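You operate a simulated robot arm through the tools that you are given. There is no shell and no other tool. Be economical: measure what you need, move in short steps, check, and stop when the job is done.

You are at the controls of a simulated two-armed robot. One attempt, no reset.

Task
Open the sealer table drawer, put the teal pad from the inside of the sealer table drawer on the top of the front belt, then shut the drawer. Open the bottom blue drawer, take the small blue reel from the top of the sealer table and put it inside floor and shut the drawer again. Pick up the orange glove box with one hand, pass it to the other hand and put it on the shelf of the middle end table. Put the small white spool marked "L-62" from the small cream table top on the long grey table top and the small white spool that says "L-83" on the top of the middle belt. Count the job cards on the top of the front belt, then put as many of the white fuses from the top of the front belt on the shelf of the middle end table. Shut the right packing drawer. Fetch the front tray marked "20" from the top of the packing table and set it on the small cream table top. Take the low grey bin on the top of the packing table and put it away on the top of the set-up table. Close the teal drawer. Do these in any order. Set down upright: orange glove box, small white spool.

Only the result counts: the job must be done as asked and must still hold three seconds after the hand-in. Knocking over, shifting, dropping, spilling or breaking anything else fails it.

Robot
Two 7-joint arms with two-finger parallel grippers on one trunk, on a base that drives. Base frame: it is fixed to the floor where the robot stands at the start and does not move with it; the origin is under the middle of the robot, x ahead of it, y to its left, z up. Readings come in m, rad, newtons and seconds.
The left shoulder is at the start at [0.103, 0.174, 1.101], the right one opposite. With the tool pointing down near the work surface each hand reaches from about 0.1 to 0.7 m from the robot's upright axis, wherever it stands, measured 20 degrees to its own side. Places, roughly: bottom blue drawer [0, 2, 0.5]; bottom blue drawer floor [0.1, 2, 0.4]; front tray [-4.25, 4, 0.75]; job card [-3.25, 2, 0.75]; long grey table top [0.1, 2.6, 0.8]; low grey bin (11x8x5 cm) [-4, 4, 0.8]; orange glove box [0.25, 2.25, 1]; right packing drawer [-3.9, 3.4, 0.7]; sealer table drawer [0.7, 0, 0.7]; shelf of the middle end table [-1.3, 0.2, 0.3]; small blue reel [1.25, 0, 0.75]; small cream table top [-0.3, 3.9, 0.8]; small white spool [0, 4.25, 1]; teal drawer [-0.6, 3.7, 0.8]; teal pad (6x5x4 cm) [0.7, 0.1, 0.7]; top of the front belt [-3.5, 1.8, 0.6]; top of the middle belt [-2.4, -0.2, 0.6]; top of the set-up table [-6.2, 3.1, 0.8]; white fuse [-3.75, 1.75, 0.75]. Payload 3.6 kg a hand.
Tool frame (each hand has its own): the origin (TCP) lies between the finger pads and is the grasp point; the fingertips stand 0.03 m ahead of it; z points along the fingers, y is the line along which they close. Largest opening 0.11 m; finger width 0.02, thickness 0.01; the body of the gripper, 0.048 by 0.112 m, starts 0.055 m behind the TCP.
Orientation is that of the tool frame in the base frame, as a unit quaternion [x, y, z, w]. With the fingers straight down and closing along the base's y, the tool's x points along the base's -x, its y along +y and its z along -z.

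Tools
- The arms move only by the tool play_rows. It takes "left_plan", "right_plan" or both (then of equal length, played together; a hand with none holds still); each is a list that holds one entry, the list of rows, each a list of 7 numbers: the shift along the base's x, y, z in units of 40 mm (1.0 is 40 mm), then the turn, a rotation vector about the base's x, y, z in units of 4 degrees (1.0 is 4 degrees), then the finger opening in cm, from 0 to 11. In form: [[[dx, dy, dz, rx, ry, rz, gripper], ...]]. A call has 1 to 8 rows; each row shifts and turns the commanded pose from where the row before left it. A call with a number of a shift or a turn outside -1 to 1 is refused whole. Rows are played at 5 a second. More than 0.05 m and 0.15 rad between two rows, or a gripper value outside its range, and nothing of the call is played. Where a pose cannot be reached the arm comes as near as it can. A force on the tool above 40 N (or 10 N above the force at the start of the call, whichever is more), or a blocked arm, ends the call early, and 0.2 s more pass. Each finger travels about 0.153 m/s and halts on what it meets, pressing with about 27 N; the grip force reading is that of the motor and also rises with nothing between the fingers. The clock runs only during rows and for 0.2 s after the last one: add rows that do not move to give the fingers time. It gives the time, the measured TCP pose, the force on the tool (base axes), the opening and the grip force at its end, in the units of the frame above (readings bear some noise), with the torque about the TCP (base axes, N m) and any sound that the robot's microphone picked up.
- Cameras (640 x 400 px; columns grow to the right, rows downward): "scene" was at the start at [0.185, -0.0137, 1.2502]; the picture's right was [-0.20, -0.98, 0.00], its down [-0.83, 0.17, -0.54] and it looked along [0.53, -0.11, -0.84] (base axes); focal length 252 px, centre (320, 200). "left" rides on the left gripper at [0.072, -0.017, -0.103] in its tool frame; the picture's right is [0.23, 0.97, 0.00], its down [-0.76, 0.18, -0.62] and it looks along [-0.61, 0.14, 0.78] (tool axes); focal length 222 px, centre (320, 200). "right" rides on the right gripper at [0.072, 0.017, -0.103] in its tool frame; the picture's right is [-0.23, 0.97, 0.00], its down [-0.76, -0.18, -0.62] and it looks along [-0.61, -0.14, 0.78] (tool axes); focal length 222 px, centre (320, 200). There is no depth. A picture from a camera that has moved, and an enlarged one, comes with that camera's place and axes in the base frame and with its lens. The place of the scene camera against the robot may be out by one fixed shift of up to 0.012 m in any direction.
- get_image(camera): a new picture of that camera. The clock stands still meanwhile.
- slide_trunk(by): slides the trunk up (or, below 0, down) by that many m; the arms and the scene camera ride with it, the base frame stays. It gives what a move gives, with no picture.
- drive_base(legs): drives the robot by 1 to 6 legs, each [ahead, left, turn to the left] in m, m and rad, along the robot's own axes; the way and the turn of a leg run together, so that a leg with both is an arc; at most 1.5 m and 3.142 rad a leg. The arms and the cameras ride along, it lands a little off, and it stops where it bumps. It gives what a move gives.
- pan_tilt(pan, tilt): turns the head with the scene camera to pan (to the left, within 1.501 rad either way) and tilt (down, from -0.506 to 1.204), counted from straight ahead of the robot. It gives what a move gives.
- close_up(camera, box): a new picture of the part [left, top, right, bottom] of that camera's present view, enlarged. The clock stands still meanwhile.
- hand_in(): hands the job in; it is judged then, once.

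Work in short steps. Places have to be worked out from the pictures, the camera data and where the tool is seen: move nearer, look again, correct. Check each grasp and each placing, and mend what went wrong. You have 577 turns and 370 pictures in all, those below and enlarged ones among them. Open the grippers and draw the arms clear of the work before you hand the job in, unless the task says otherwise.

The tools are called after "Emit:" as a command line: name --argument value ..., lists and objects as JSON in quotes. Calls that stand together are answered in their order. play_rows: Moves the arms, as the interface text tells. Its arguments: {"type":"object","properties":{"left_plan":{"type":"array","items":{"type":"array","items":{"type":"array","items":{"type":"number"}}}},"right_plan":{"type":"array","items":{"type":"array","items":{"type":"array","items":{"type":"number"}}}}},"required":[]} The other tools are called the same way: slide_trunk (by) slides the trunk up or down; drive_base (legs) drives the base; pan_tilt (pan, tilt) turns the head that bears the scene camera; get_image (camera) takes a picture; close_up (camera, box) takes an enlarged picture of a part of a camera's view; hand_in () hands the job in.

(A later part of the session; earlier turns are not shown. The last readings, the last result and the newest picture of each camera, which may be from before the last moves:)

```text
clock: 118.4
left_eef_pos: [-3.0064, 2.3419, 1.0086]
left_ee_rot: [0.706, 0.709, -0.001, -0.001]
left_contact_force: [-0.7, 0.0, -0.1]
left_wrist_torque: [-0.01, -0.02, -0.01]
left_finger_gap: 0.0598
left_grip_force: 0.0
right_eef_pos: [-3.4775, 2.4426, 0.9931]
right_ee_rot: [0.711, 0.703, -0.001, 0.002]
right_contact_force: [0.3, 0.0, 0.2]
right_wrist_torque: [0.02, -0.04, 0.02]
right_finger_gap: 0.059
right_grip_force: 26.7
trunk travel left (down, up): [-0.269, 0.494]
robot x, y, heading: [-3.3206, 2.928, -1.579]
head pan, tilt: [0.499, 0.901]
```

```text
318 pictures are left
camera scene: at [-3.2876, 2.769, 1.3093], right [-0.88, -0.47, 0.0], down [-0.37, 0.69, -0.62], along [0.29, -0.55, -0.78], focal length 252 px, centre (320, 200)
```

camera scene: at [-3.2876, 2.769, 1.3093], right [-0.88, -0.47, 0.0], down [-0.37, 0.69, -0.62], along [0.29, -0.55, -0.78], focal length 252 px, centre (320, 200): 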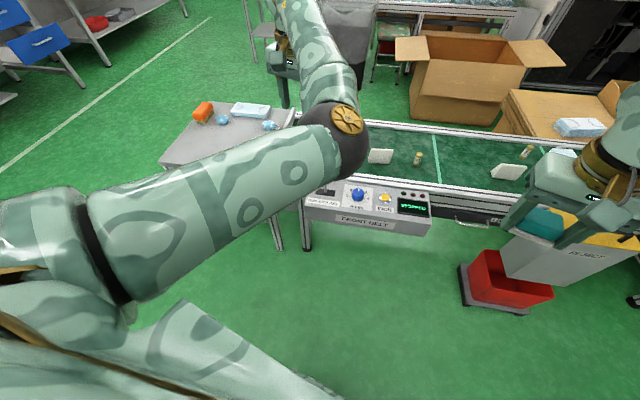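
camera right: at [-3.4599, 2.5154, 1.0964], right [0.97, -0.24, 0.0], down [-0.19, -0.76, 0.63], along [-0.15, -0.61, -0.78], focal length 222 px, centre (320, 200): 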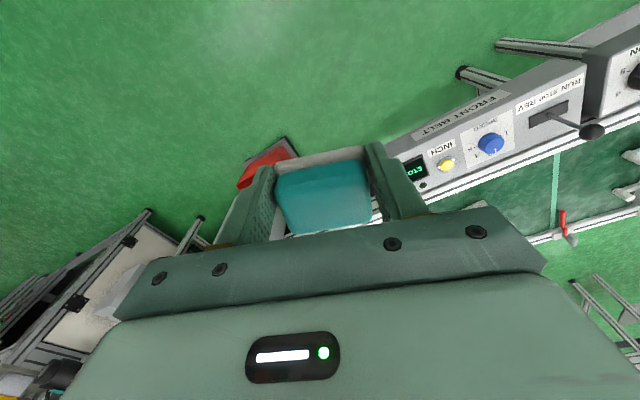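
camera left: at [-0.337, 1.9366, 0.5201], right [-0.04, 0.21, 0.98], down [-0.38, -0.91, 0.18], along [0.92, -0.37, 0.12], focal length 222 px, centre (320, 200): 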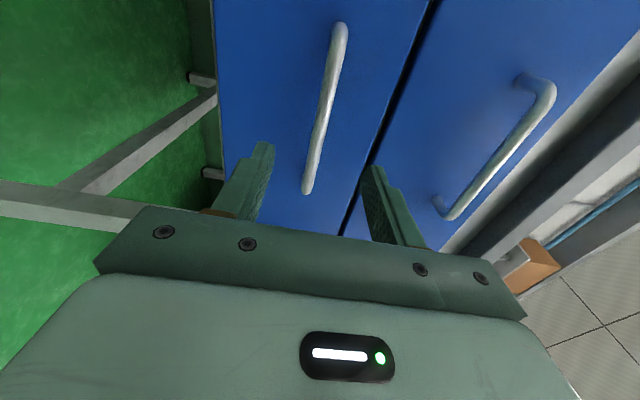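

Left hand is down again. Now view the belt fully to find cards, fuses and a spot for the pad.

Emit:
pan_tilt --pan -0.9 --tilt 0.7

Emit:
get_image --camera "scene"

Emit:
pan_tilt --pan 0.1 --tilt 0.75

Emit:
get_image --camera "scene"

```text
clock: 120.0
left_eef_pos: [-3.0071, 2.3406, 1.008]
left_ee_rot: [0.706, 0.708, 0.0, 0.0]
left_contact_force: [-0.3, -0.8, -0.1]
left_wrist_torque: [0.0, 0.03, 0.04]
left_finger_gap: 0.0599
left_grip_force: 0.0
right_eef_pos: [-3.4778, 2.4436, 0.993]
right_ee_rot: [0.711, 0.703, 0.0, 0.002]
right_contact_force: [0.3, -0.4, 0.0]
right_wrist_torque: [0.03, -0.03, -0.01]
right_finger_gap: 0.0592
right_grip_force: 27.0
trunk travel left (down, up): [-0.269, 0.494]
robot x, y, heading: [-3.3226, 2.9242, -1.581]
head pan, tilt: [-0.901, 0.7]
```

```text
317 pictures are left
camera scene: at [-3.3902, 2.7832, 1.3255], right [-0.62, 0.79, 0.0], down [0.51, 0.4, -0.76], along [-0.6, -0.47, -0.64], focal length 252 px, centre (320, 200)
```

scene: 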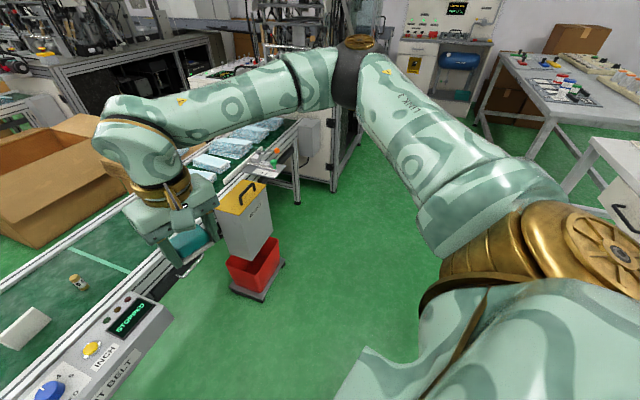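

```text
clock: 121.2
left_eef_pos: [-3.0071, 2.3412, 1.0074]
left_ee_rot: [0.706, 0.708, 0.0, 0.0]
left_contact_force: [-0.8, 0.1, 0.0]
left_wrist_torque: [-0.02, 0.01, 0.0]
left_finger_gap: 0.06
left_grip_force: 0.0
right_eef_pos: [-3.4787, 2.443, 0.9938]
right_ee_rot: [0.711, 0.703, -0.001, 0.002]
right_contact_force: [0.2, -0.2, 0.7]
right_wrist_torque: [0.02, 0.02, 0.0]
right_finger_gap: 0.059
right_grip_force: 26.8
trunk travel left (down, up): [-0.269, 0.494]
robot x, y, heading: [-3.315, 2.9286, -1.579]
head pan, tilt: [0.099, 0.75]
```

```text
316 pictures are left
camera scene: at [-3.3158, 2.7529, 1.3212], right [-1.0, -0.09, 0.0], down [-0.06, 0.68, -0.73], along [0.07, -0.73, -0.68], focal length 252 px, centre (320, 200)
```

scene: 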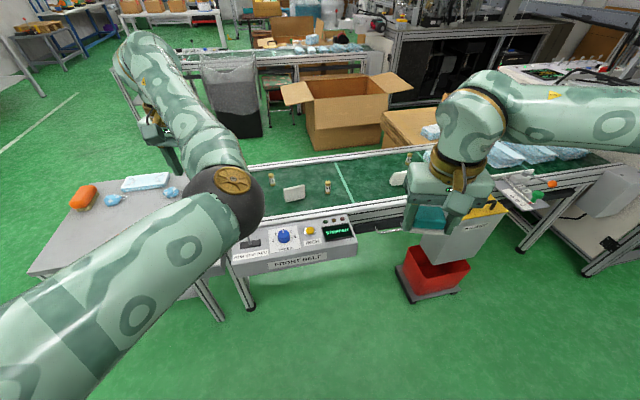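

Belt surface centre near y≈1.87 at x≈−3.4. I drive 0.28 m closer (base passes under the control panel) and look again.

Emit:
drive_base --legs '[[0.28, 0, 0]]'

Emit:
pan_tilt --pan -0.15 --tilt 0.75

Emit:
get_image --camera "scene"

Emit:
get_image --camera "left"

Emit:
get_image --camera "right"

```text
clock: 123.2
left_eef_pos: [-3.0085, 2.0561, 1.0064]
left_ee_rot: [0.706, 0.708, 0.0, 0.001]
left_contact_force: [-0.3, -0.2, 0.5]
left_wrist_torque: [0.0, -0.01, 0.04]
left_finger_gap: 0.0598
left_grip_force: 0.1
right_eef_pos: [-3.4814, 2.159, 0.9946]
right_ee_rot: [0.711, 0.703, 0.0, 0.001]
right_contact_force: [1.0, 0.4, -0.7]
right_wrist_torque: [0.04, 0.01, 0.03]
right_finger_gap: 0.0589
right_grip_force: 26.7
trunk travel left (down, up): [-0.269, 0.494]
robot x, y, heading: [-3.3235, 2.6469, -1.576]
head pan, tilt: [0.099, 0.75]
```

```text
clock: 124.0
left_eef_pos: [-3.0096, 2.0574, 1.0085]
left_ee_rot: [0.707, 0.708, 0.0, 0.001]
left_contact_force: [0.0, 0.4, -0.4]
left_wrist_torque: [0.04, -0.02, -0.01]
left_finger_gap: 0.0601
left_grip_force: 0.0
right_eef_pos: [-3.4812, 2.1587, 0.9952]
right_ee_rot: [0.712, 0.702, -0.001, 0.002]
right_contact_force: [0.0, -0.2, -0.4]
right_wrist_torque: [0.0, -0.01, -0.02]
right_finger_gap: 0.0588
right_grip_force: 26.8
trunk travel left (down, up): [-0.269, 0.494]
robot x, y, heading: [-3.3289, 2.6439, -1.573]
head pan, tilt: [-0.15, 0.75]
```

```text
315 pictures are left
camera scene: at [-3.339, 2.4701, 1.3212], right [-0.99, 0.16, 0.0], down [0.11, 0.67, -0.73], along [-0.12, -0.72, -0.68], focal length 252 px, centre (320, 200)
```

scene: 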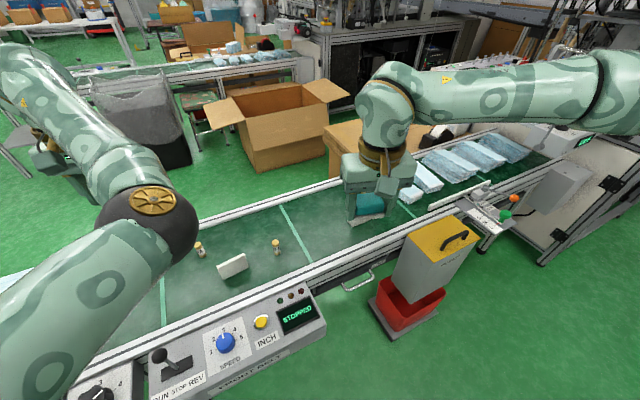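

```text
314 pictures are left
camera left: at [-3.026, 2.1286, 1.1109], right [0.97, 0.23, 0.0], down [0.18, -0.76, 0.62], along [0.14, -0.61, -0.78], focal length 222 px, centre (320, 200)
```

left: 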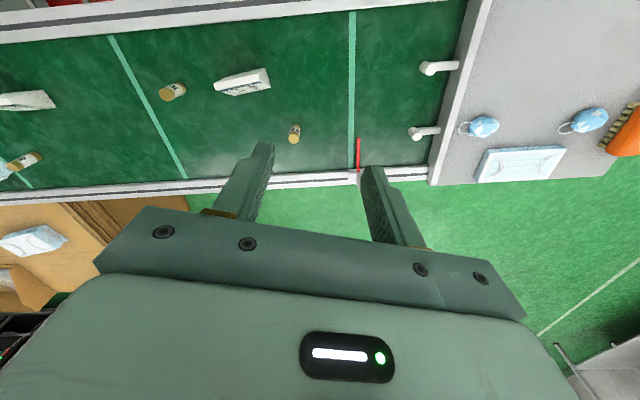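

```text
313 pictures are left
camera right: at [-3.4628, 2.2316, 1.0965], right [0.97, -0.24, 0.0], down [-0.19, -0.76, 0.63], along [-0.15, -0.61, -0.78], focal length 222 px, centre (320, 200)
```

right: 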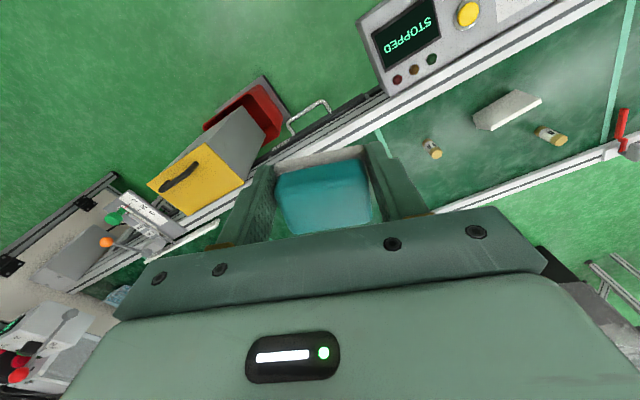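

Belt surface z≈0.64; fuse 1 at (−3.277,1.962), card B near (−3.55,1.88). I'll set the pad at about (−3.39,1.93); lower the trunk 0.1 m and move the hand over it.

Emit:
slide_trunk --by -0.1

Emit:
play_rows --right_plan '[[[0.5, -0.7, 0, 0, 0, 0, 3], [0.5, -0.7, 0, 0, 0, 0, 3], [0.5, -0.7, 0, 0, 0, 0, 3], [0.4, -0.8, 0, 0, 0, 0, 3], [0.3, -0.9, 0, 0, 0, 0, 3], [0, -0.9, 0, 0, 0, 0, 3], [0, -0.9, 0, 0, 0, 0, 3]]]'

Emit:
get_image --camera "right"

Emit:
get_image --camera "scene"

```text
clock: 125.3
left_eef_pos: [-3.0079, 2.0508, 0.8958]
left_ee_rot: [0.707, 0.708, 0.009, -0.009]
left_contact_force: [1.1, -0.2, 0.8]
left_wrist_torque: [0.01, 0.02, -0.01]
left_finger_gap: 0.0598
left_grip_force: 0.1
right_eef_pos: [-3.4807, 2.1602, 0.8937]
right_ee_rot: [0.711, 0.703, -0.001, 0.002]
right_contact_force: [-0.1, -0.2, -0.2]
right_wrist_torque: [0.0, 0.01, 0.02]
right_finger_gap: 0.0589
right_grip_force: 27.1
trunk travel left (down, up): [-0.169, 0.594]
robot x, y, heading: [-3.3225, 2.6449, -1.577]
head pan, tilt: [-0.15, 0.75]
```

```text
clock: 126.9
left_eef_pos: [-3.0086, 2.0512, 0.8955]
left_ee_rot: [0.707, 0.708, 0.009, -0.01]
left_contact_force: [-0.8, 1.0, -1.0]
left_wrist_torque: [0.0, -0.01, -0.05]
left_finger_gap: 0.0599
left_grip_force: 0.1
right_eef_pos: [-3.3916, 1.9707, 0.8928]
right_ee_rot: [0.711, 0.703, -0.001, 0.003]
right_contact_force: [-0.1, 0.2, -0.8]
right_wrist_torque: [0.03, -0.01, -0.04]
right_finger_gap: 0.0587
right_grip_force: 26.7
right hand out of reach, approached as far as the arm can: row 7
trunk travel left (down, up): [-0.169, 0.594]
robot x, y, heading: [-3.325, 2.6447, -1.577]
head pan, tilt: [-0.15, 0.75]
```

```text
312 pictures are left
camera right: at [-3.3743, 2.042, 0.9942], right [0.97, -0.24, 0.0], down [-0.19, -0.76, 0.63], along [-0.15, -0.61, -0.78], focal length 222 px, centre (320, 200)
```

right: 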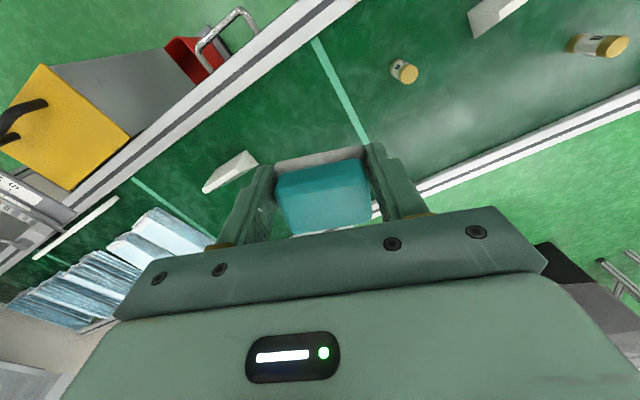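

```text
311 pictures are left
camera scene: at [-3.3398, 2.4184, 1.2172], right [-0.99, 0.16, 0.0], down [0.11, 0.67, -0.73], along [-0.12, -0.72, -0.68], focal length 252 px, centre (320, 200)
```

scene: 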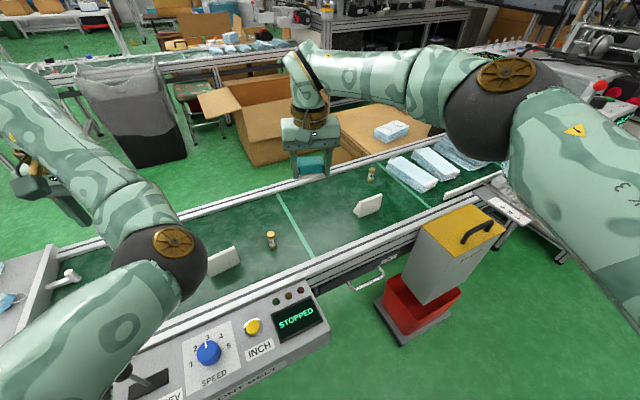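

Spot under the pad is clear. Lower it to just above the belt.

Emit:
play_rows --right_plan '[[[0, -0.2, -1, 0, 0, 0, 3], [0, -0.2, -1, 0, 0, 0, 3], [0, -0.2, -1, 0, 0, 0, 3], [0, -0.2, -1, 0, 0, 0, 3], [0, 0, -0.8, 0, 0, 0, 3]]]'

Emit:
get_image --camera "right"

Emit:
get_image --camera "scene"

```text
clock: 128.1
left_eef_pos: [-3.0082, 2.051, 0.8955]
left_ee_rot: [0.706, 0.708, 0.009, -0.009]
left_contact_force: [-0.9, -0.1, -0.9]
left_wrist_torque: [0.0, -0.02, 0.02]
left_finger_gap: 0.0602
left_grip_force: 0.0
right_eef_pos: [-3.3963, 1.9655, 0.7309]
right_ee_rot: [0.711, 0.703, -0.001, 0.003]
right_contact_force: [0.5, 0.7, -0.4]
right_wrist_torque: [0.03, -0.01, -0.03]
right_finger_gap: 0.059
right_grip_force: 27.2
right hand out of reach, approached as far as the arm can: row 1, 2, 3, 4, 5
trunk travel left (down, up): [-0.169, 0.594]
robot x, y, heading: [-3.3255, 2.6466, -1.585]
head pan, tilt: [-0.15, 0.75]
```

```text
310 pictures are left
camera right: at [-3.379, 2.0376, 0.8337], right [0.97, -0.24, 0.0], down [-0.19, -0.76, 0.63], along [-0.15, -0.61, -0.78], focal length 222 px, centre (320, 200)
```

right: 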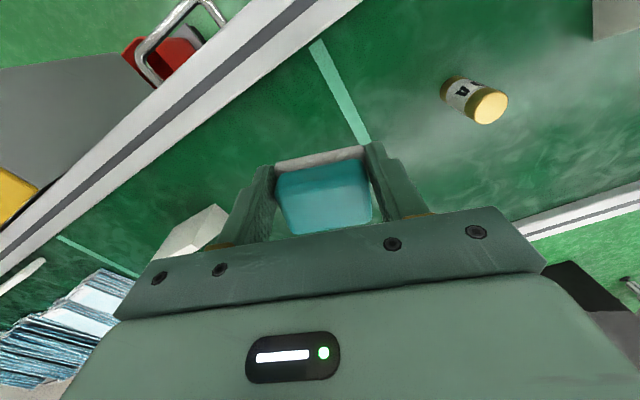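

```text
309 pictures are left
camera scene: at [-3.3399, 2.4177, 1.217], right [-0.99, 0.16, 0.0], down [0.11, 0.67, -0.73], along [-0.12, -0.72, -0.68], focal length 252 px, centre (320, 200)
```

scene: 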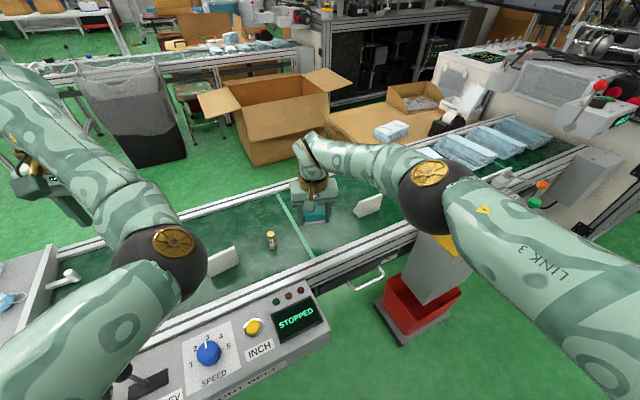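

Emit:
play_rows --right_plan '[[[0, 0, -0.6, 0, 0, 0, 3], [0, 0, -0.4, 0, 0, 0, 3], [0, 0, -0.2, 0, 0, 0, 3], [0, 0, -0.15, 0, 0, 0, 3], [0, 0, 0, 0, 0, 0, 3]]]'

Emit:
get_image --camera "right"

```text
clock: 129.3
left_eef_pos: [-3.0092, 2.0506, 0.8954]
left_ee_rot: [0.706, 0.708, 0.009, -0.009]
left_contact_force: [-0.6, -0.4, -0.8]
left_wrist_torque: [0.0, -0.02, -0.01]
left_finger_gap: 0.06
left_grip_force: 0.0
right_eef_pos: [-3.4026, 1.9731, 0.6879]
right_ee_rot: [0.712, 0.703, -0.002, 0.002]
right_contact_force: [-0.2, 0.5, -0.1]
right_wrist_torque: [0.01, 0.02, 0.02]
right_finger_gap: 0.0591
right_grip_force: 26.6
right hand out of reach, approached as far as the arm can: row 1, 3
trunk travel left (down, up): [-0.169, 0.594]
robot x, y, heading: [-3.3225, 2.6459, -1.584]
head pan, tilt: [-0.15, 0.75]
```

```text
308 pictures are left
camera right: at [-3.3833, 2.0454, 0.7904], right [0.97, -0.24, 0.0], down [-0.19, -0.76, 0.63], along [-0.15, -0.61, -0.78], focal length 222 px, centre (320, 200)
```

right: 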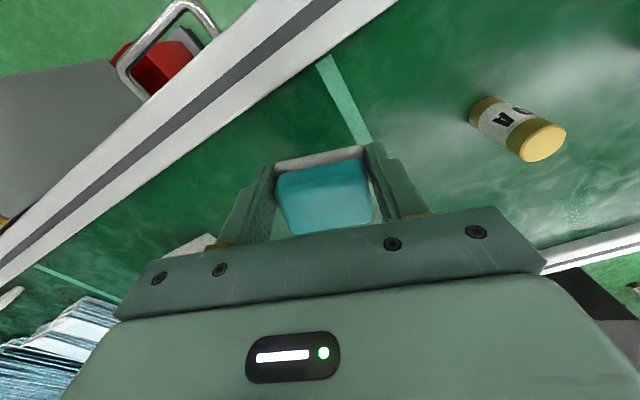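

Not yet touching; keep lowering in small steps.

Emit:
play_rows --right_plan '[[[0, 0, -0.2, 0, 0, 0, 3], [0, 0, -0.1, 0, 0, 0, 3], [0, 0, -0.1, 0, 0, 0, 3], [0, 0, -0.1, 0, 0, 0, 3], [0, 0, 0, 0, 0, 0, 3]]]'

```text
clock: 130.5
left_eef_pos: [-3.0075, 2.0509, 0.8951]
left_ee_rot: [0.706, 0.708, 0.009, -0.009]
left_contact_force: [-0.2, 0.1, -0.3]
left_wrist_torque: [0.02, 0.02, -0.01]
left_finger_gap: 0.0601
left_grip_force: 0.0
right_eef_pos: [-3.4032, 1.9781, 0.6678]
right_ee_rot: [0.712, 0.703, -0.002, 0.002]
right_contact_force: [-0.7, -0.4, -1.4]
right_wrist_torque: [0.03, 0.0, 0.04]
right_finger_gap: 0.0591
right_grip_force: 26.9
right hand out of reach, approached as far as the arm can: row 1, 4
trunk travel left (down, up): [-0.169, 0.594]
robot x, y, heading: [-3.3226, 2.6438, -1.582]
head pan, tilt: [-0.15, 0.75]
```

Emit:
play_rows --right_plan '[[[0, 0, -0.1, 0, 0, 0, 3], [0, 0, -0.1, 0, 0, 0, 3], [0, 0, -0.1, 0, 0, 0, 3], [0, 0, 0, 0, 0, 0, 3]]]'

Emit:
close_up --camera "scene" --box '[220, 130, 420, 255]'

```text
clock: 131.5
left_eef_pos: [-3.0081, 2.0514, 0.8938]
left_ee_rot: [0.707, 0.707, 0.01, -0.009]
left_contact_force: [-0.5, 0.6, -0.4]
left_wrist_torque: [-0.02, 0.02, 0.01]
left_finger_gap: 0.0598
left_grip_force: 0.0
right_eef_pos: [-3.4045, 1.9809, 0.6585]
right_ee_rot: [0.711, 0.703, -0.001, 0.002]
right_contact_force: [0.1, 0.0, -0.2]
right_wrist_torque: [0.02, 0.03, -0.01]
right_finger_gap: 0.0591
right_grip_force: 27.1
trunk travel left (down, up): [-0.169, 0.594]
robot x, y, heading: [-3.3232, 2.6423, -1.576]
head pan, tilt: [-0.15, 0.75]
```

```text
3.20 times, centred on (320, 192) of scene
camera zoom: at [-3.3395, 2.4181, 1.2171], right [-0.99, 0.16, 0.0], down [0.11, 0.67, -0.73], along [-0.12, -0.72, -0.68], focal length 806 px, centre (320, 224)
```

zoom: 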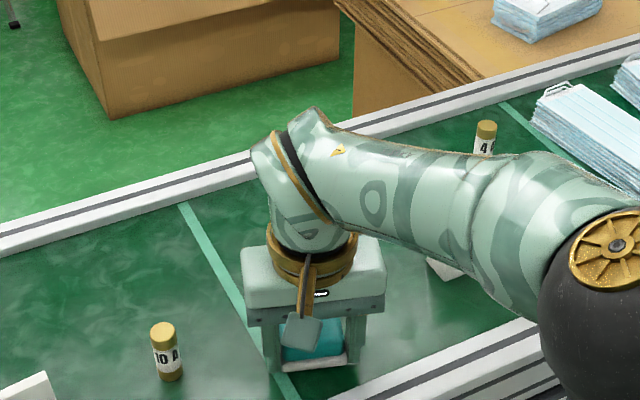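

Pad bottom is about level with the fingertips (≈0.63) and still no contact; continue down.

Emit:
play_rows --right_plan '[[[0, 0, -0.1, 0, 0, 0, 3], [0, 0, -0.1, 0, 0, 0, 3], [0, 0, -0.1, 0, 0, 0, 3], [0, 0, -0.1, 0, 0, 0, 3], [0, 0, -0.1, 0, 0, 0, 3], [0, 0, 0, 0, 0, 0, 3]]]'

```text
clock: 132.7
left_eef_pos: [-3.0081, 2.0532, 0.8967]
left_ee_rot: [0.707, 0.707, 0.008, -0.008]
left_contact_force: [-0.3, 0.2, -1.0]
left_wrist_torque: [0.0, -0.03, -0.01]
left_finger_gap: 0.0599
left_grip_force: 0.1
right_eef_pos: [-3.4045, 1.9837, 0.6505]
right_ee_rot: [0.712, 0.702, -0.005, 0.008]
right_contact_force: [0.1, 9.7, 23.3]
right_wrist_torque: [0.51, 0.79, -0.44]
right_finger_gap: 0.0591
right_grip_force: 27.1
right hand out of reach, approached as far as the arm can: row 1, 4
trunk travel left (down, up): [-0.169, 0.594]
robot x, y, heading: [-3.3243, 2.6456, -1.581]
head pan, tilt: [-0.15, 0.75]
stopped in row 5 (right hand): the force on the tool passed its limit at 44 N (the readings are from after the stop); the commanded pose is now the measured one
```

Contact with the belt. Release and lift.

Emit:
play_rows --right_plan '[[[0, 0, 0, 0, 0, 0, 8], [0, 0, 0, 0, 0, 0, 8], [0, 0, 0.3, 0, 0, 0, 8], [0, 0, 1, 0, 0, 0, 8], [0, 0, 1, 0, 0, 0, 8], [0, 0, 1, 0, 0, 0, 8], [-0.5, 0.7, 0.5, 0, 0, 0, 8], [-0.5, 0.7, 0, 0, 0, 0, 8]]]'

Emit:
get_image --camera "scene"

Emit:
get_image --camera "right"

```text
clock: 134.5
left_eef_pos: [-3.0093, 2.0504, 0.8957]
left_ee_rot: [0.706, 0.708, 0.009, -0.01]
left_contact_force: [-0.7, 0.4, -1.3]
left_wrist_torque: [-0.04, -0.02, 0.02]
left_finger_gap: 0.06
left_grip_force: 0.0
right_eef_pos: [-3.4466, 2.0386, 0.7985]
right_ee_rot: [0.711, 0.703, -0.005, 0.005]
right_contact_force: [0.2, -0.4, 0.1]
right_wrist_torque: [-0.03, -0.02, -0.01]
right_finger_gap: 0.0799
right_grip_force: 0.1
trunk travel left (down, up): [-0.169, 0.594]
robot x, y, heading: [-3.3237, 2.6418, -1.58]
head pan, tilt: [-0.15, 0.75]
```

```text
306 pictures are left
camera scene: at [-3.3397, 2.4183, 1.2172], right [-0.99, 0.16, 0.0], down [0.11, 0.67, -0.73], along [-0.12, -0.72, -0.68], focal length 252 px, centre (320, 200)
```

scene: 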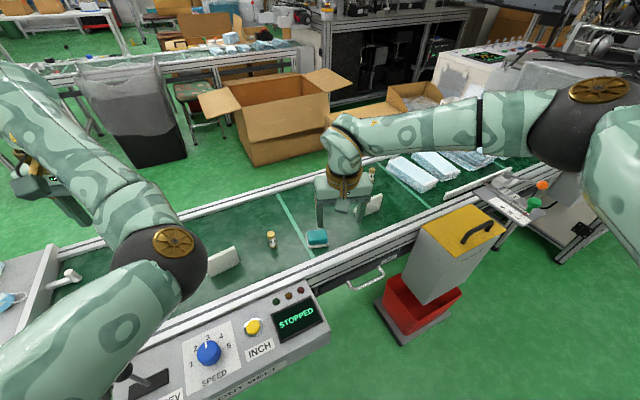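

```text
305 pictures are left
camera right: at [-3.4279, 2.1121, 0.8993], right [0.97, -0.24, 0.01], down [-0.19, -0.75, 0.63], along [-0.15, -0.62, -0.77], focal length 222 px, centre (320, 200)
```

right: 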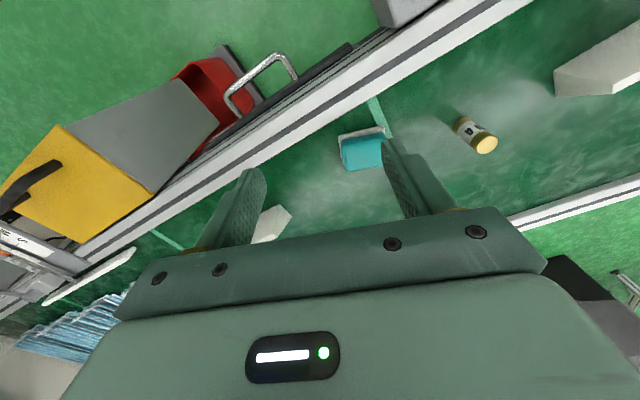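

Pad is on the belt. Move the right hand aside and look along the far part of the belt to count the cards.

Emit:
play_rows --right_plan '[[[-0.2, 0.8, 0.8, 0, 0, 0, 6], [-0.2, 0.8, 0.8, 0, 0, 0, 6], [-0.2, 0.8, 0.8, 0, 0, 0, 6], [0, 0.8, 0.5, 0, 0, 0, 6]]]'

Emit:
pan_tilt --pan -0.5 --tilt 0.6

Emit:
get_image --camera "scene"

Emit:
close_up --camera "scene" --box '[220, 60, 480, 222]'

```text
clock: 135.5
left_eef_pos: [-3.0088, 2.0517, 0.8964]
left_ee_rot: [0.706, 0.708, 0.009, -0.009]
left_contact_force: [0.3, 0.5, 0.4]
left_wrist_torque: [0.0, 0.02, 0.02]
left_finger_gap: 0.0599
left_grip_force: 0.1
right_eef_pos: [-3.469, 2.1671, 0.9117]
right_ee_rot: [0.711, 0.703, -0.006, 0.007]
right_contact_force: [0.0, 0.1, 0.1]
right_wrist_torque: [-0.01, 0.0, -0.02]
right_finger_gap: 0.0598
right_grip_force: 0.0
trunk travel left (down, up): [-0.169, 0.594]
robot x, y, heading: [-3.3227, 2.6439, -1.579]
head pan, tilt: [-0.15, 0.75]
```

```text
clock: 136.3
left_eef_pos: [-3.0081, 2.0526, 0.8957]
left_ee_rot: [0.706, 0.708, 0.009, -0.009]
left_contact_force: [-0.4, -1.0, 0.3]
left_wrist_torque: [-0.01, 0.0, 0.0]
left_finger_gap: 0.0601
left_grip_force: 0.0
right_eef_pos: [-3.4686, 2.165, 0.9124]
right_ee_rot: [0.711, 0.703, -0.006, 0.006]
right_contact_force: [0.0, -0.6, 0.3]
right_wrist_torque: [-0.01, -0.01, -0.04]
right_finger_gap: 0.06
right_grip_force: 0.0
trunk travel left (down, up): [-0.169, 0.594]
robot x, y, heading: [-3.3263, 2.6416, -1.579]
head pan, tilt: [-0.499, 0.6]
```

```text
304 pictures are left
camera scene: at [-3.3693, 2.4227, 1.23], right [-0.87, 0.49, 0.0], down [0.27, 0.49, -0.82], along [-0.4, -0.72, -0.57], focal length 252 px, centre (320, 200)
```

scene: 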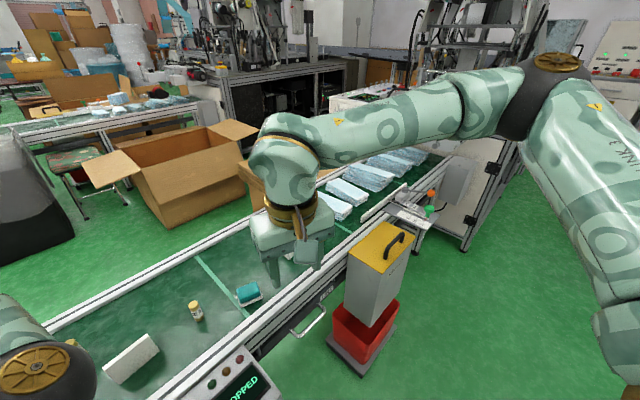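

```text
2.46 times, centred on (350, 141) of scene
camera zoom: at [-3.3693, 2.4227, 1.23], right [-0.87, 0.49, 0.0], down [0.27, 0.49, -0.82], along [-0.4, -0.72, -0.57], focal length 620 px, centre (246, 345)
```

zoom: 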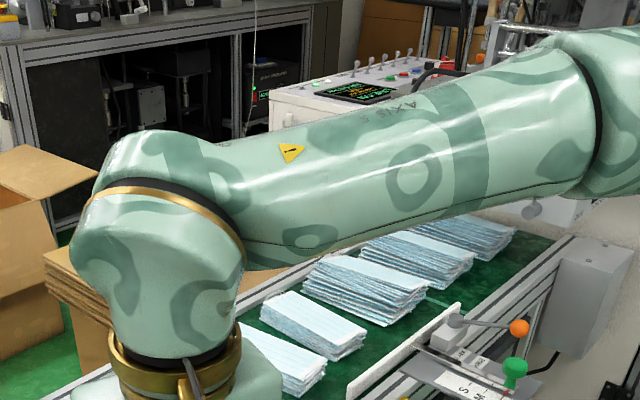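

Only mask stacks further on; two cards seen so far. I edge 0.06 m closer for reach and look at the fuses with the left hand camera.

Emit:
drive_base --legs '[[0.06, 0, 0]]'

Emit:
get_image --camera "left"

```text
clock: 137.3
left_eef_pos: [-3.0094, 1.9897, 0.893]
left_ee_rot: [0.706, 0.708, 0.008, -0.01]
left_contact_force: [0.4, -0.8, 0.6]
left_wrist_torque: [0.08, -0.04, 0.0]
left_finger_gap: 0.0602
left_grip_force: 0.1
right_eef_pos: [-3.468, 2.1041, 0.9114]
right_ee_rot: [0.711, 0.703, -0.004, 0.006]
right_contact_force: [-1.2, 0.1, -0.5]
right_wrist_torque: [0.07, 0.0, 0.03]
right_finger_gap: 0.0598
right_grip_force: 0.1
trunk travel left (down, up): [-0.169, 0.594]
robot x, y, heading: [-3.3283, 2.581, -1.585]
head pan, tilt: [-0.499, 0.6]
```

```text
302 pictures are left
camera left: at [-3.0261, 2.0582, 0.9988], right [0.97, 0.23, 0.01], down [0.18, -0.78, 0.6], along [0.14, -0.58, -0.8], focal length 222 px, centre (320, 200)
```

left: 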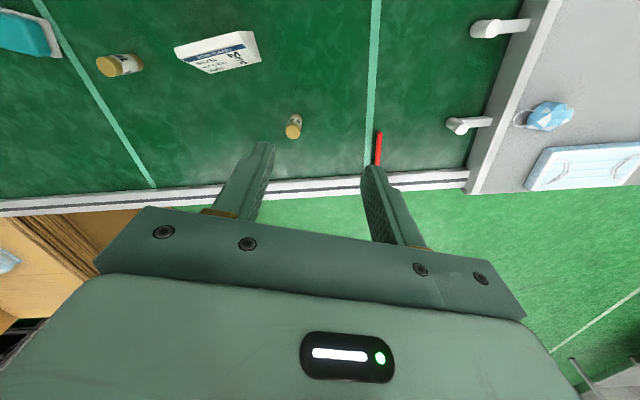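

Fuse 0 is at (−3.038, 1.933). Move the left hand over it and partway down.

Emit:
play_rows --left_plan '[[[-0.36, -0.7, 0, 0, 0, 0, 5], [-0.36, -0.7, 0, 0, 0, 0, 5], [0, 0, -1, 0, 0, 0, 5], [0, 0, -1, 0, 0, 0, 5], [0, 0, -1, 0, 0, 0, 5], [0, 0, -0.9, 0, 0, 0, 5]]]'

Emit:
get_image --camera "left"

```text
clock: 138.7
left_eef_pos: [-3.0375, 1.9333, 0.7382]
left_ee_rot: [0.706, 0.708, 0.01, -0.009]
left_contact_force: [0.1, 0.8, -0.1]
left_wrist_torque: [0.02, -0.01, 0.01]
left_finger_gap: 0.0499
left_grip_force: 0.0
right_eef_pos: [-3.4692, 2.1052, 0.912]
right_ee_rot: [0.711, 0.703, -0.005, 0.007]
right_contact_force: [-0.9, -0.1, -0.3]
right_wrist_torque: [0.02, 0.01, 0.02]
right_finger_gap: 0.0599
right_grip_force: 0.0
trunk travel left (down, up): [-0.169, 0.594]
robot x, y, heading: [-3.325, 2.5825, -1.581]
head pan, tilt: [-0.499, 0.6]
```

```text
301 pictures are left
camera left: at [-3.054, 2.0014, 0.8433], right [0.97, 0.23, 0.01], down [0.18, -0.78, 0.6], along [0.14, -0.59, -0.8], focal length 222 px, centre (320, 200)
```

left: 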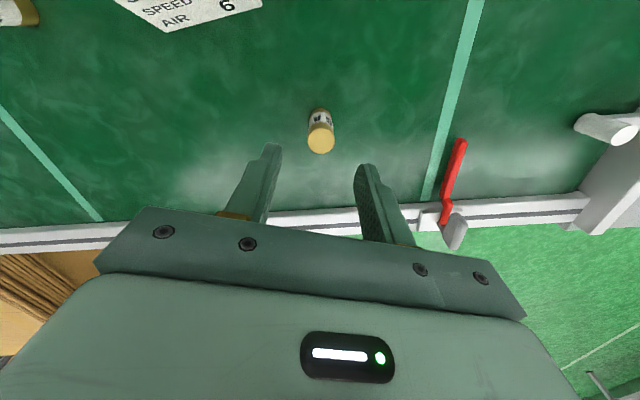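

Aligned. Descend to grasp height and close.

Emit:
play_rows --left_plan '[[[0, 0, -0.8, 0, 0, 0, 5], [0, 0, -0.8, 0, 0, 0, 5], [0, 0, -0.4, 0, 0, 0, 5], [0, 0, 0, 0, 0, 0, 0], [0, 0, 0, 0, 0, 0, 0], [0, 0, 0, 0, 0, 0, 0]]]'

Emit:
get_image --camera "left"

```text
clock: 140.1
left_eef_pos: [-3.0363, 1.9335, 0.6596]
left_ee_rot: [0.707, 0.707, 0.009, -0.009]
left_contact_force: [-0.1, -0.5, -0.2]
left_wrist_torque: [-0.05, 0.01, 0.03]
left_finger_gap: 0.0211
left_grip_force: 26.7
right_eef_pos: [-3.4683, 2.1054, 0.9118]
right_ee_rot: [0.712, 0.703, -0.005, 0.006]
right_contact_force: [0.2, -0.9, -0.5]
right_wrist_torque: [-0.01, -0.04, 0.03]
right_finger_gap: 0.0598
right_grip_force: 0.1
trunk travel left (down, up): [-0.169, 0.594]
robot x, y, heading: [-3.3247, 2.5829, -1.58]
head pan, tilt: [-0.499, 0.6]
```

```text
300 pictures are left
camera left: at [-3.0532, 2.003, 0.7641], right [0.97, 0.23, 0.01], down [0.18, -0.78, 0.6], along [0.14, -0.59, -0.8], focal length 222 px, centre (320, 200)
```

left: 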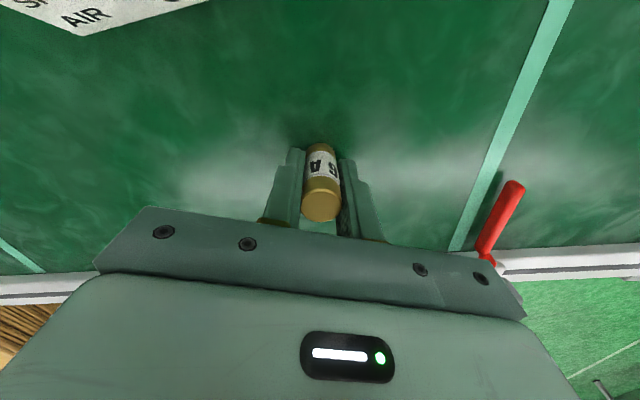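

Fuse 0 gripped. Lift it and bring the right hand over fuse 1.

Emit:
play_rows --left_plan '[[[0, 0, 0.8, 0, 0, 0, 0], [0, 0, 1, 0, 0, 0, 0], [0, 0, 1, 0, 0, 0, 0], [0, 0, 1, 0, 0, 0, 0], [0.3, 0.5, 0.8, 0, 0, 0, 0], [0.3, 0.5, 0, 0, 0, 0, 0]]]' --right_plan '[[[0.77, -0.6, 0, 0, 0, 0, 5], [0.77, -0.6, 0, 0, 0, 0, 5], [0.77, -0.6, 0, 0, 0, 0, 5], [0.77, -0.6, 0, 0, 0, 0, 5], [0.77, -0.6, 0, 0, 0, 0, 5], [0.77, -0.6, 0, 0, 0, 0, 5]]]'

Emit:
play_rows --right_plan '[[[0, 0, -1, 0, 0, 0, 5], [0, 0, -1, 0, 0, 0, 5], [0, 0, -1, 0, 0, 0, 5], [0, 0, -1, 0, 0, 0, 5]]]'

Emit:
get_image --camera "right"

Emit:
get_image --camera "left"

```text
clock: 141.5
left_eef_pos: [-3.0123, 1.9732, 0.8429]
left_ee_rot: [0.706, 0.708, 0.01, -0.01]
left_contact_force: [0.8, 0.3, 0.0]
left_wrist_torque: [0.02, 0.0, 0.01]
left_finger_gap: 0.021
left_grip_force: 27.2
right_eef_pos: [-3.2834, 1.963, 0.9125]
right_ee_rot: [0.711, 0.704, -0.005, 0.006]
right_contact_force: [-0.7, 0.4, -0.1]
right_wrist_torque: [0.01, 0.01, 0.01]
right_finger_gap: 0.0499
right_grip_force: 0.1
trunk travel left (down, up): [-0.169, 0.594]
robot x, y, heading: [-3.3251, 2.581, -1.58]
head pan, tilt: [-0.499, 0.6]
```

```text
clock: 142.5
left_eef_pos: [-3.0128, 1.9727, 0.8432]
left_ee_rot: [0.706, 0.708, 0.01, -0.009]
left_contact_force: [0.2, -0.4, -0.1]
left_wrist_torque: [0.0, 0.01, 0.0]
left_finger_gap: 0.0208
left_grip_force: 26.9
right_eef_pos: [-3.2852, 1.9595, 0.7511]
right_ee_rot: [0.712, 0.702, -0.005, 0.006]
right_contact_force: [-0.3, 0.8, 0.4]
right_wrist_torque: [0.0, 0.03, -0.01]
right_finger_gap: 0.0501
right_grip_force: 0.2
trunk travel left (down, up): [-0.169, 0.594]
robot x, y, heading: [-3.3259, 2.5846, -1.586]
head pan, tilt: [-0.499, 0.6]
```

```text
299 pictures are left
camera right: at [-3.2664, 2.0328, 0.8525], right [0.97, -0.24, 0.01], down [-0.19, -0.75, 0.64], along [-0.15, -0.62, -0.77], focal length 222 px, centre (320, 200)
```

right: 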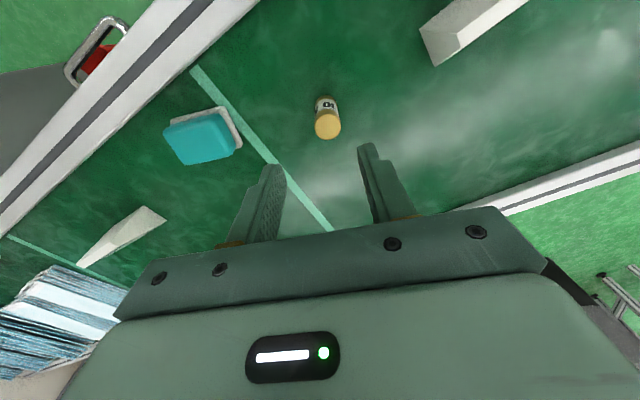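

```text
298 pictures are left
camera left: at [-3.0299, 2.0418, 0.9475], right [0.97, 0.23, 0.01], down [0.18, -0.78, 0.6], along [0.14, -0.59, -0.8], focal length 222 px, centre (320, 200)
```

left: 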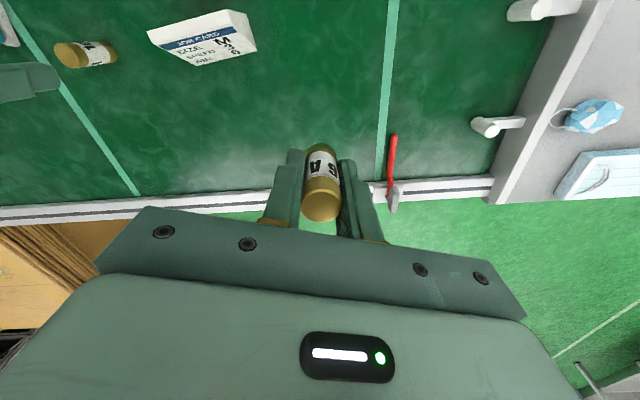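

Fuse 1 at (−3.275,1.964); correct, descend and grip.

Emit:
play_rows --right_plan '[[[0.25, 0.1, -0.7, 0, 0, 0, 5], [0, 0, -0.8, 0, 0, 0, 5], [0, 0, -0.8, 0, 0, 0, 5], [0, 0, 0, 0, 0, 0, 0], [0, 0, 0, 0, 0, 0, 0], [0, 0, 0, 0, 0, 0, 0]]]'

Emit:
get_image --camera "right"

```text
clock: 143.9
left_eef_pos: [-3.0138, 1.9734, 0.8433]
left_ee_rot: [0.706, 0.708, 0.01, -0.009]
left_contact_force: [0.5, -0.6, -0.3]
left_wrist_torque: [0.0, -0.01, -0.01]
left_finger_gap: 0.0212
left_grip_force: 26.9
right_eef_pos: [-3.2766, 1.9688, 0.6718]
right_ee_rot: [0.711, 0.703, -0.005, 0.006]
right_contact_force: [0.2, -0.7, -1.2]
right_wrist_torque: [0.01, 0.0, 0.0]
right_finger_gap: 0.021
right_grip_force: 27.0
right hand out of reach, approached as far as the arm can: row 3
trunk travel left (down, up): [-0.169, 0.594]
robot x, y, heading: [-3.3258, 2.5837, -1.586]
head pan, tilt: [-0.499, 0.6]
```

```text
297 pictures are left
camera right: at [-3.2573, 2.0407, 0.7726], right [0.97, -0.24, 0.01], down [-0.19, -0.75, 0.63], along [-0.15, -0.62, -0.77], focal length 222 px, centre (320, 200)
```

right: 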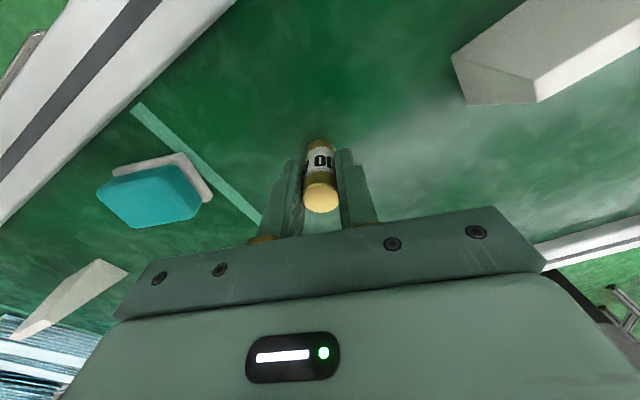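

Gripped. Lift straight up, then back the base away and view the whole belt.

Emit:
play_rows --right_plan '[[[0, 0, 0.8, 0, 0, 0, 0], [0, 0, 1, 0, 0, 0, 0], [0, 0, 1, 0, 0, 0, 0], [0, 0, 1, 0, 0, 0, 0], [0, 0, 1, 0, 0, 0, 0], [0, 0.8, 0.4, 0, 0, 0, 0], [0, 0.8, 0.2, 0, 0, 0, 0]]]' --left_plan '[[[0, 0.8, 0.4, 0, 0, 0, 0], [0, 0.8, 0.4, 0, 0, 0, 0], [0, 0, 0, 0, 0, 0, 0], [0, 0, 0, 0, 0, 0, 0], [0, 0, 0, 0, 0, 0, 0], [0, 0, 0, 0, 0, 0, 0], [0, 0, 0, 0, 0, 0, 0]]]'

Emit:
drive_base --legs '[[-0.35, 0, 0]]'

Emit:
slide_trunk --by 0.35

Emit:
pan_tilt --pan -0.5 --tilt 0.6

Emit:
get_image --camera "scene"

```text
clock: 145.5
left_eef_pos: [-2.9919, 2.0192, 0.8692]
left_ee_rot: [0.706, 0.708, 0.008, -0.009]
left_contact_force: [0.2, 0.1, -0.4]
left_wrist_torque: [0.01, 0.0, -0.02]
left_finger_gap: 0.0211
left_grip_force: 27.0
left hand out of reach, approached as far as the arm can: row 1, 2
right_eef_pos: [-3.2754, 2.0308, 0.8865]
right_ee_rot: [0.711, 0.703, -0.005, 0.005]
right_contact_force: [-0.6, -0.2, -0.1]
right_wrist_torque: [-0.01, 0.02, 0.0]
right_finger_gap: 0.021
right_grip_force: 26.8
trunk travel left (down, up): [-0.169, 0.594]
robot x, y, heading: [-3.3228, 2.5878, -1.579]
head pan, tilt: [-0.499, 0.6]
```

```text
clock: 147.8
left_eef_pos: [-2.987, 2.3733, 0.8691]
left_ee_rot: [0.705, 0.709, 0.007, -0.009]
left_contact_force: [1.0, 0.8, 0.2]
left_wrist_torque: [-0.02, 0.02, -0.03]
left_finger_gap: 0.0211
left_grip_force: 27.0
right_eef_pos: [-3.2722, 2.3859, 0.8863]
right_ee_rot: [0.71, 0.704, -0.004, 0.006]
right_contact_force: [-0.8, -0.7, -1.1]
right_wrist_torque: [0.0, 0.03, 0.0]
right_finger_gap: 0.0214
right_grip_force: 26.9
trunk travel left (down, up): [-0.169, 0.594]
robot x, y, heading: [-3.3181, 2.9354, -1.575]
head pan, tilt: [-0.499, 0.6]
```

```text
clock: 151.2
left_eef_pos: [-2.9858, 2.3743, 1.2175]
left_ee_rot: [0.706, 0.708, 0.008, -0.009]
left_contact_force: [0.8, 0.0, -1.4]
left_wrist_torque: [0.0, 0.0, 0.01]
left_finger_gap: 0.0211
left_grip_force: 26.8
right_eef_pos: [-3.2729, 2.3838, 1.2364]
right_ee_rot: [0.71, 0.704, -0.005, 0.006]
right_contact_force: [-0.1, 0.9, 0.4]
right_wrist_torque: [-0.02, 0.02, 0.01]
right_finger_gap: 0.0211
right_grip_force: 27.3
trunk travel left (down, up): [-0.519, 0.244]
robot x, y, heading: [-3.3218, 2.9389, -1.58]
head pan, tilt: [-0.499, 0.6]
```

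```text
clock: 151.8
left_eef_pos: [-2.9869, 2.3737, 1.2191]
left_ee_rot: [0.705, 0.709, 0.009, -0.009]
left_contact_force: [-0.8, -0.8, -0.5]
left_wrist_torque: [0.0, 0.01, -0.02]
left_finger_gap: 0.0211
left_grip_force: 27.2
right_eef_pos: [-3.2718, 2.3846, 1.2363]
right_ee_rot: [0.711, 0.703, -0.005, 0.006]
right_contact_force: [-0.6, 0.5, -0.9]
right_wrist_torque: [0.01, 0.03, 0.01]
right_finger_gap: 0.0214
right_grip_force: 26.4
trunk travel left (down, up): [-0.519, 0.244]
robot x, y, heading: [-3.3188, 2.9401, -1.574]
head pan, tilt: [-0.499, 0.6]
```

```text
296 pictures are left
camera scene: at [-3.3652, 2.8395, 1.5871], right [-0.87, 0.49, 0.0], down [0.27, 0.49, -0.82], along [-0.4, -0.72, -0.57], focal length 252 px, centre (320, 200)
```

scene: 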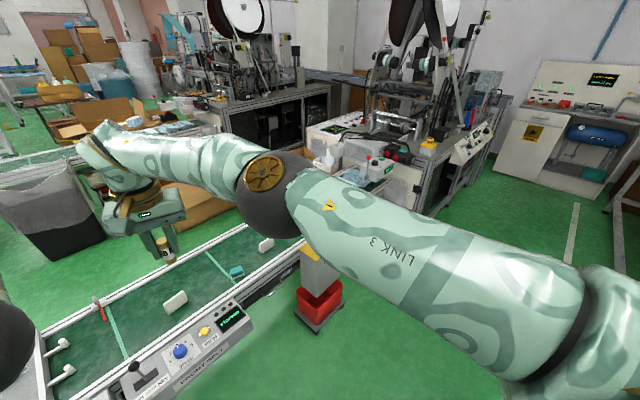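

The arm hides the far belt. Slide right (−x) 0.8 m for a clear look at it.

Emit:
drive_base --legs '[[0, -0.8, 0]]'

Emit:
pan_tilt --pan 0.0 --tilt 0.6

Emit:
get_image --camera "scene"

```text
clock: 156.1
left_eef_pos: [-3.788, 2.3804, 1.2181]
left_ee_rot: [0.706, 0.708, 0.008, -0.01]
left_contact_force: [0.6, 0.0, -0.4]
left_wrist_torque: [0.02, 0.02, 0.01]
left_finger_gap: 0.0211
left_grip_force: 27.0
right_eef_pos: [-4.0748, 2.3927, 1.2378]
right_ee_rot: [0.712, 0.702, -0.005, 0.007]
right_contact_force: [0.4, 0.5, -0.4]
right_wrist_torque: [0.01, -0.02, 0.01]
right_finger_gap: 0.0212
right_grip_force: 27.4
trunk travel left (down, up): [-0.519, 0.244]
robot x, y, heading: [-4.1261, 2.944, -1.578]
head pan, tilt: [-0.499, 0.6]
```

```text
clock: 157.0
left_eef_pos: [-3.7888, 2.3815, 1.2182]
left_ee_rot: [0.706, 0.708, 0.009, -0.01]
left_contact_force: [1.3, -0.2, -0.5]
left_wrist_torque: [-0.01, 0.0, -0.02]
left_finger_gap: 0.0211
left_grip_force: 27.0
right_eef_pos: [-4.0748, 2.392, 1.2363]
right_ee_rot: [0.712, 0.702, -0.006, 0.006]
right_contact_force: [-0.6, 0.1, 0.6]
right_wrist_torque: [0.03, 0.02, -0.01]
right_finger_gap: 0.0211
right_grip_force: 27.1
trunk travel left (down, up): [-0.519, 0.244]
robot x, y, heading: [-4.1233, 2.9432, -1.582]
head pan, tilt: [0.0, 0.6]
```

```text
295 pictures are left
camera scene: at [-4.1237, 2.8359, 1.5871], right [-1.0, 0.01, 0.0], down [0.01, 0.57, -0.82], along [-0.01, -0.82, -0.57], focal length 252 px, centre (320, 200)
```

scene: 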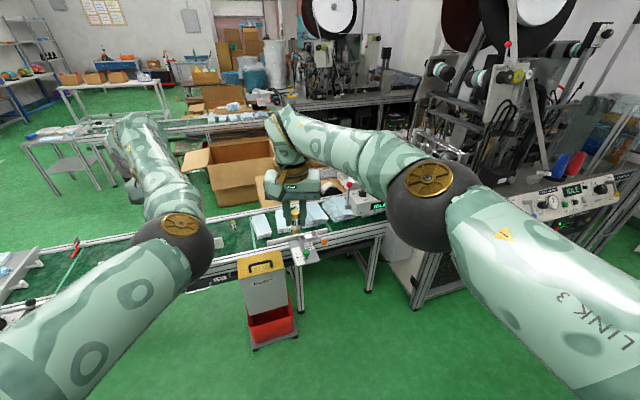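

Emit:
close_up --camera "scene" --box '[200, 170, 400, 295]'

Emit:
get_image --camera "right"

Emit:
get_image --camera "left"

```text
3.20 times, centred on (300, 232) of scene
camera zoom: at [-4.1237, 2.8359, 1.5871], right [-1.0, 0.01, 0.0], down [0.01, 0.57, -0.82], along [-0.01, -0.82, -0.57], focal length 806 px, centre (384, 96)
```

zoom: 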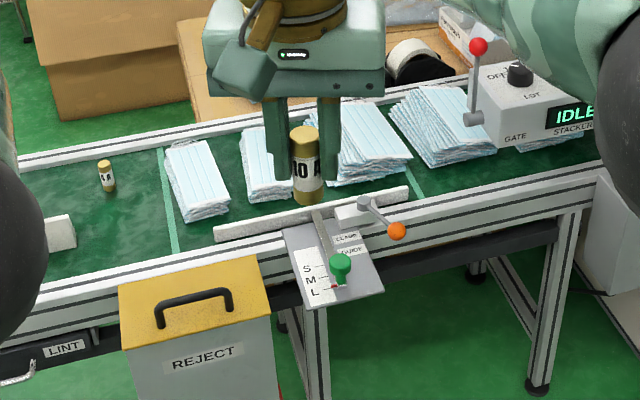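

```text
293 pictures are left
camera right: at [-4.0553, 2.4657, 1.3385], right [0.97, -0.24, 0.01], down [-0.19, -0.75, 0.63], along [-0.15, -0.62, -0.77], focal length 222 px, centre (320, 200)
```

right: 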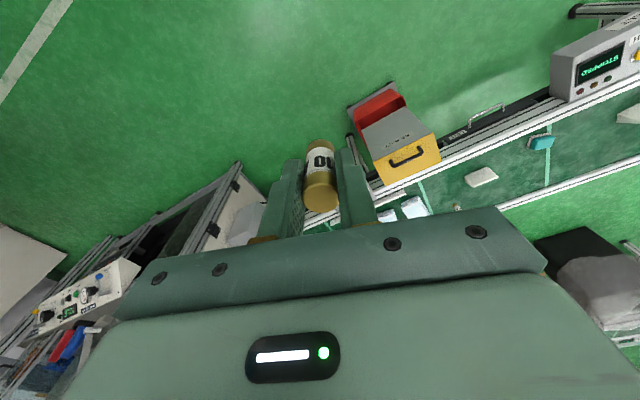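

```text
292 pictures are left
camera left: at [-3.8053, 2.4495, 1.3225], right [0.97, 0.23, 0.0], down [0.18, -0.78, 0.6], along [0.14, -0.59, -0.8], focal length 222 px, centre (320, 200)
```

left: 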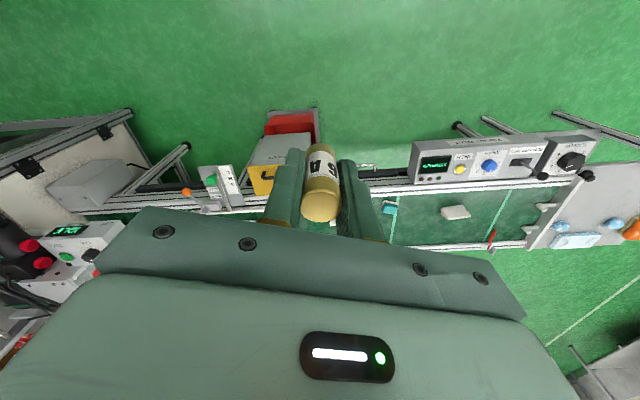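

Only two cards on the whole belt, so the two fuses I hold are right. Now drive to the middle end table (approaching from its north side).

Emit:
drive_base --legs '[[0, 1.4, 0], [0, 1.4, 0], [1.4, 0, 0]]'

Emit:
pan_tilt --pan 0.0 --tilt 0.75

Emit:
get_image --camera "scene"

```text
clock: 177.1
left_eef_pos: [-1.1059, 0.8992, 1.2185]
left_ee_rot: [0.722, 0.692, 0.008, -0.009]
left_contact_force: [-0.2, -0.4, -0.3]
left_wrist_torque: [-0.01, 0.0, 0.02]
left_finger_gap: 0.021
left_grip_force: 26.7
right_eef_pos: [-1.391, 0.9248, 1.2364]
right_ee_rot: [0.727, 0.686, -0.005, 0.006]
right_contact_force: [-0.1, -0.1, -0.3]
right_wrist_torque: [-0.01, 0.0, 0.02]
right_finger_gap: 0.021
right_grip_force: 27.2
trunk travel left (down, up): [-0.519, 0.244]
robot x, y, heading: [-1.4169, 1.484, -1.627]
head pan, tilt: [0.0, 0.6]
```

```text
clock: 177.8
left_eef_pos: [-1.1061, 0.8987, 1.2173]
left_ee_rot: [0.722, 0.692, 0.008, -0.009]
left_contact_force: [0.9, -0.1, -0.3]
left_wrist_torque: [0.0, -0.02, 0.03]
left_finger_gap: 0.0208
left_grip_force: 27.2
right_eef_pos: [-1.3903, 0.924, 1.2371]
right_ee_rot: [0.728, 0.686, -0.005, 0.007]
right_contact_force: [-1.0, -0.2, 0.0]
right_wrist_torque: [-0.02, 0.0, -0.01]
right_finger_gap: 0.0211
right_grip_force: 27.3
trunk travel left (down, up): [-0.519, 0.244]
robot x, y, heading: [-1.4131, 1.4809, -1.63]
head pan, tilt: [0.0, 0.75]
```

```text
291 pictures are left
camera scene: at [-1.4196, 1.3747, 1.5742], right [-1.0, 0.06, 0.0], down [0.04, 0.68, -0.73], along [-0.04, -0.73, -0.68], focal length 252 px, centre (320, 200)
```

scene: 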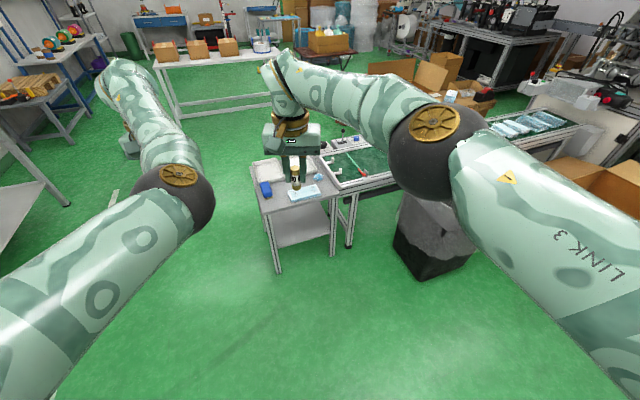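

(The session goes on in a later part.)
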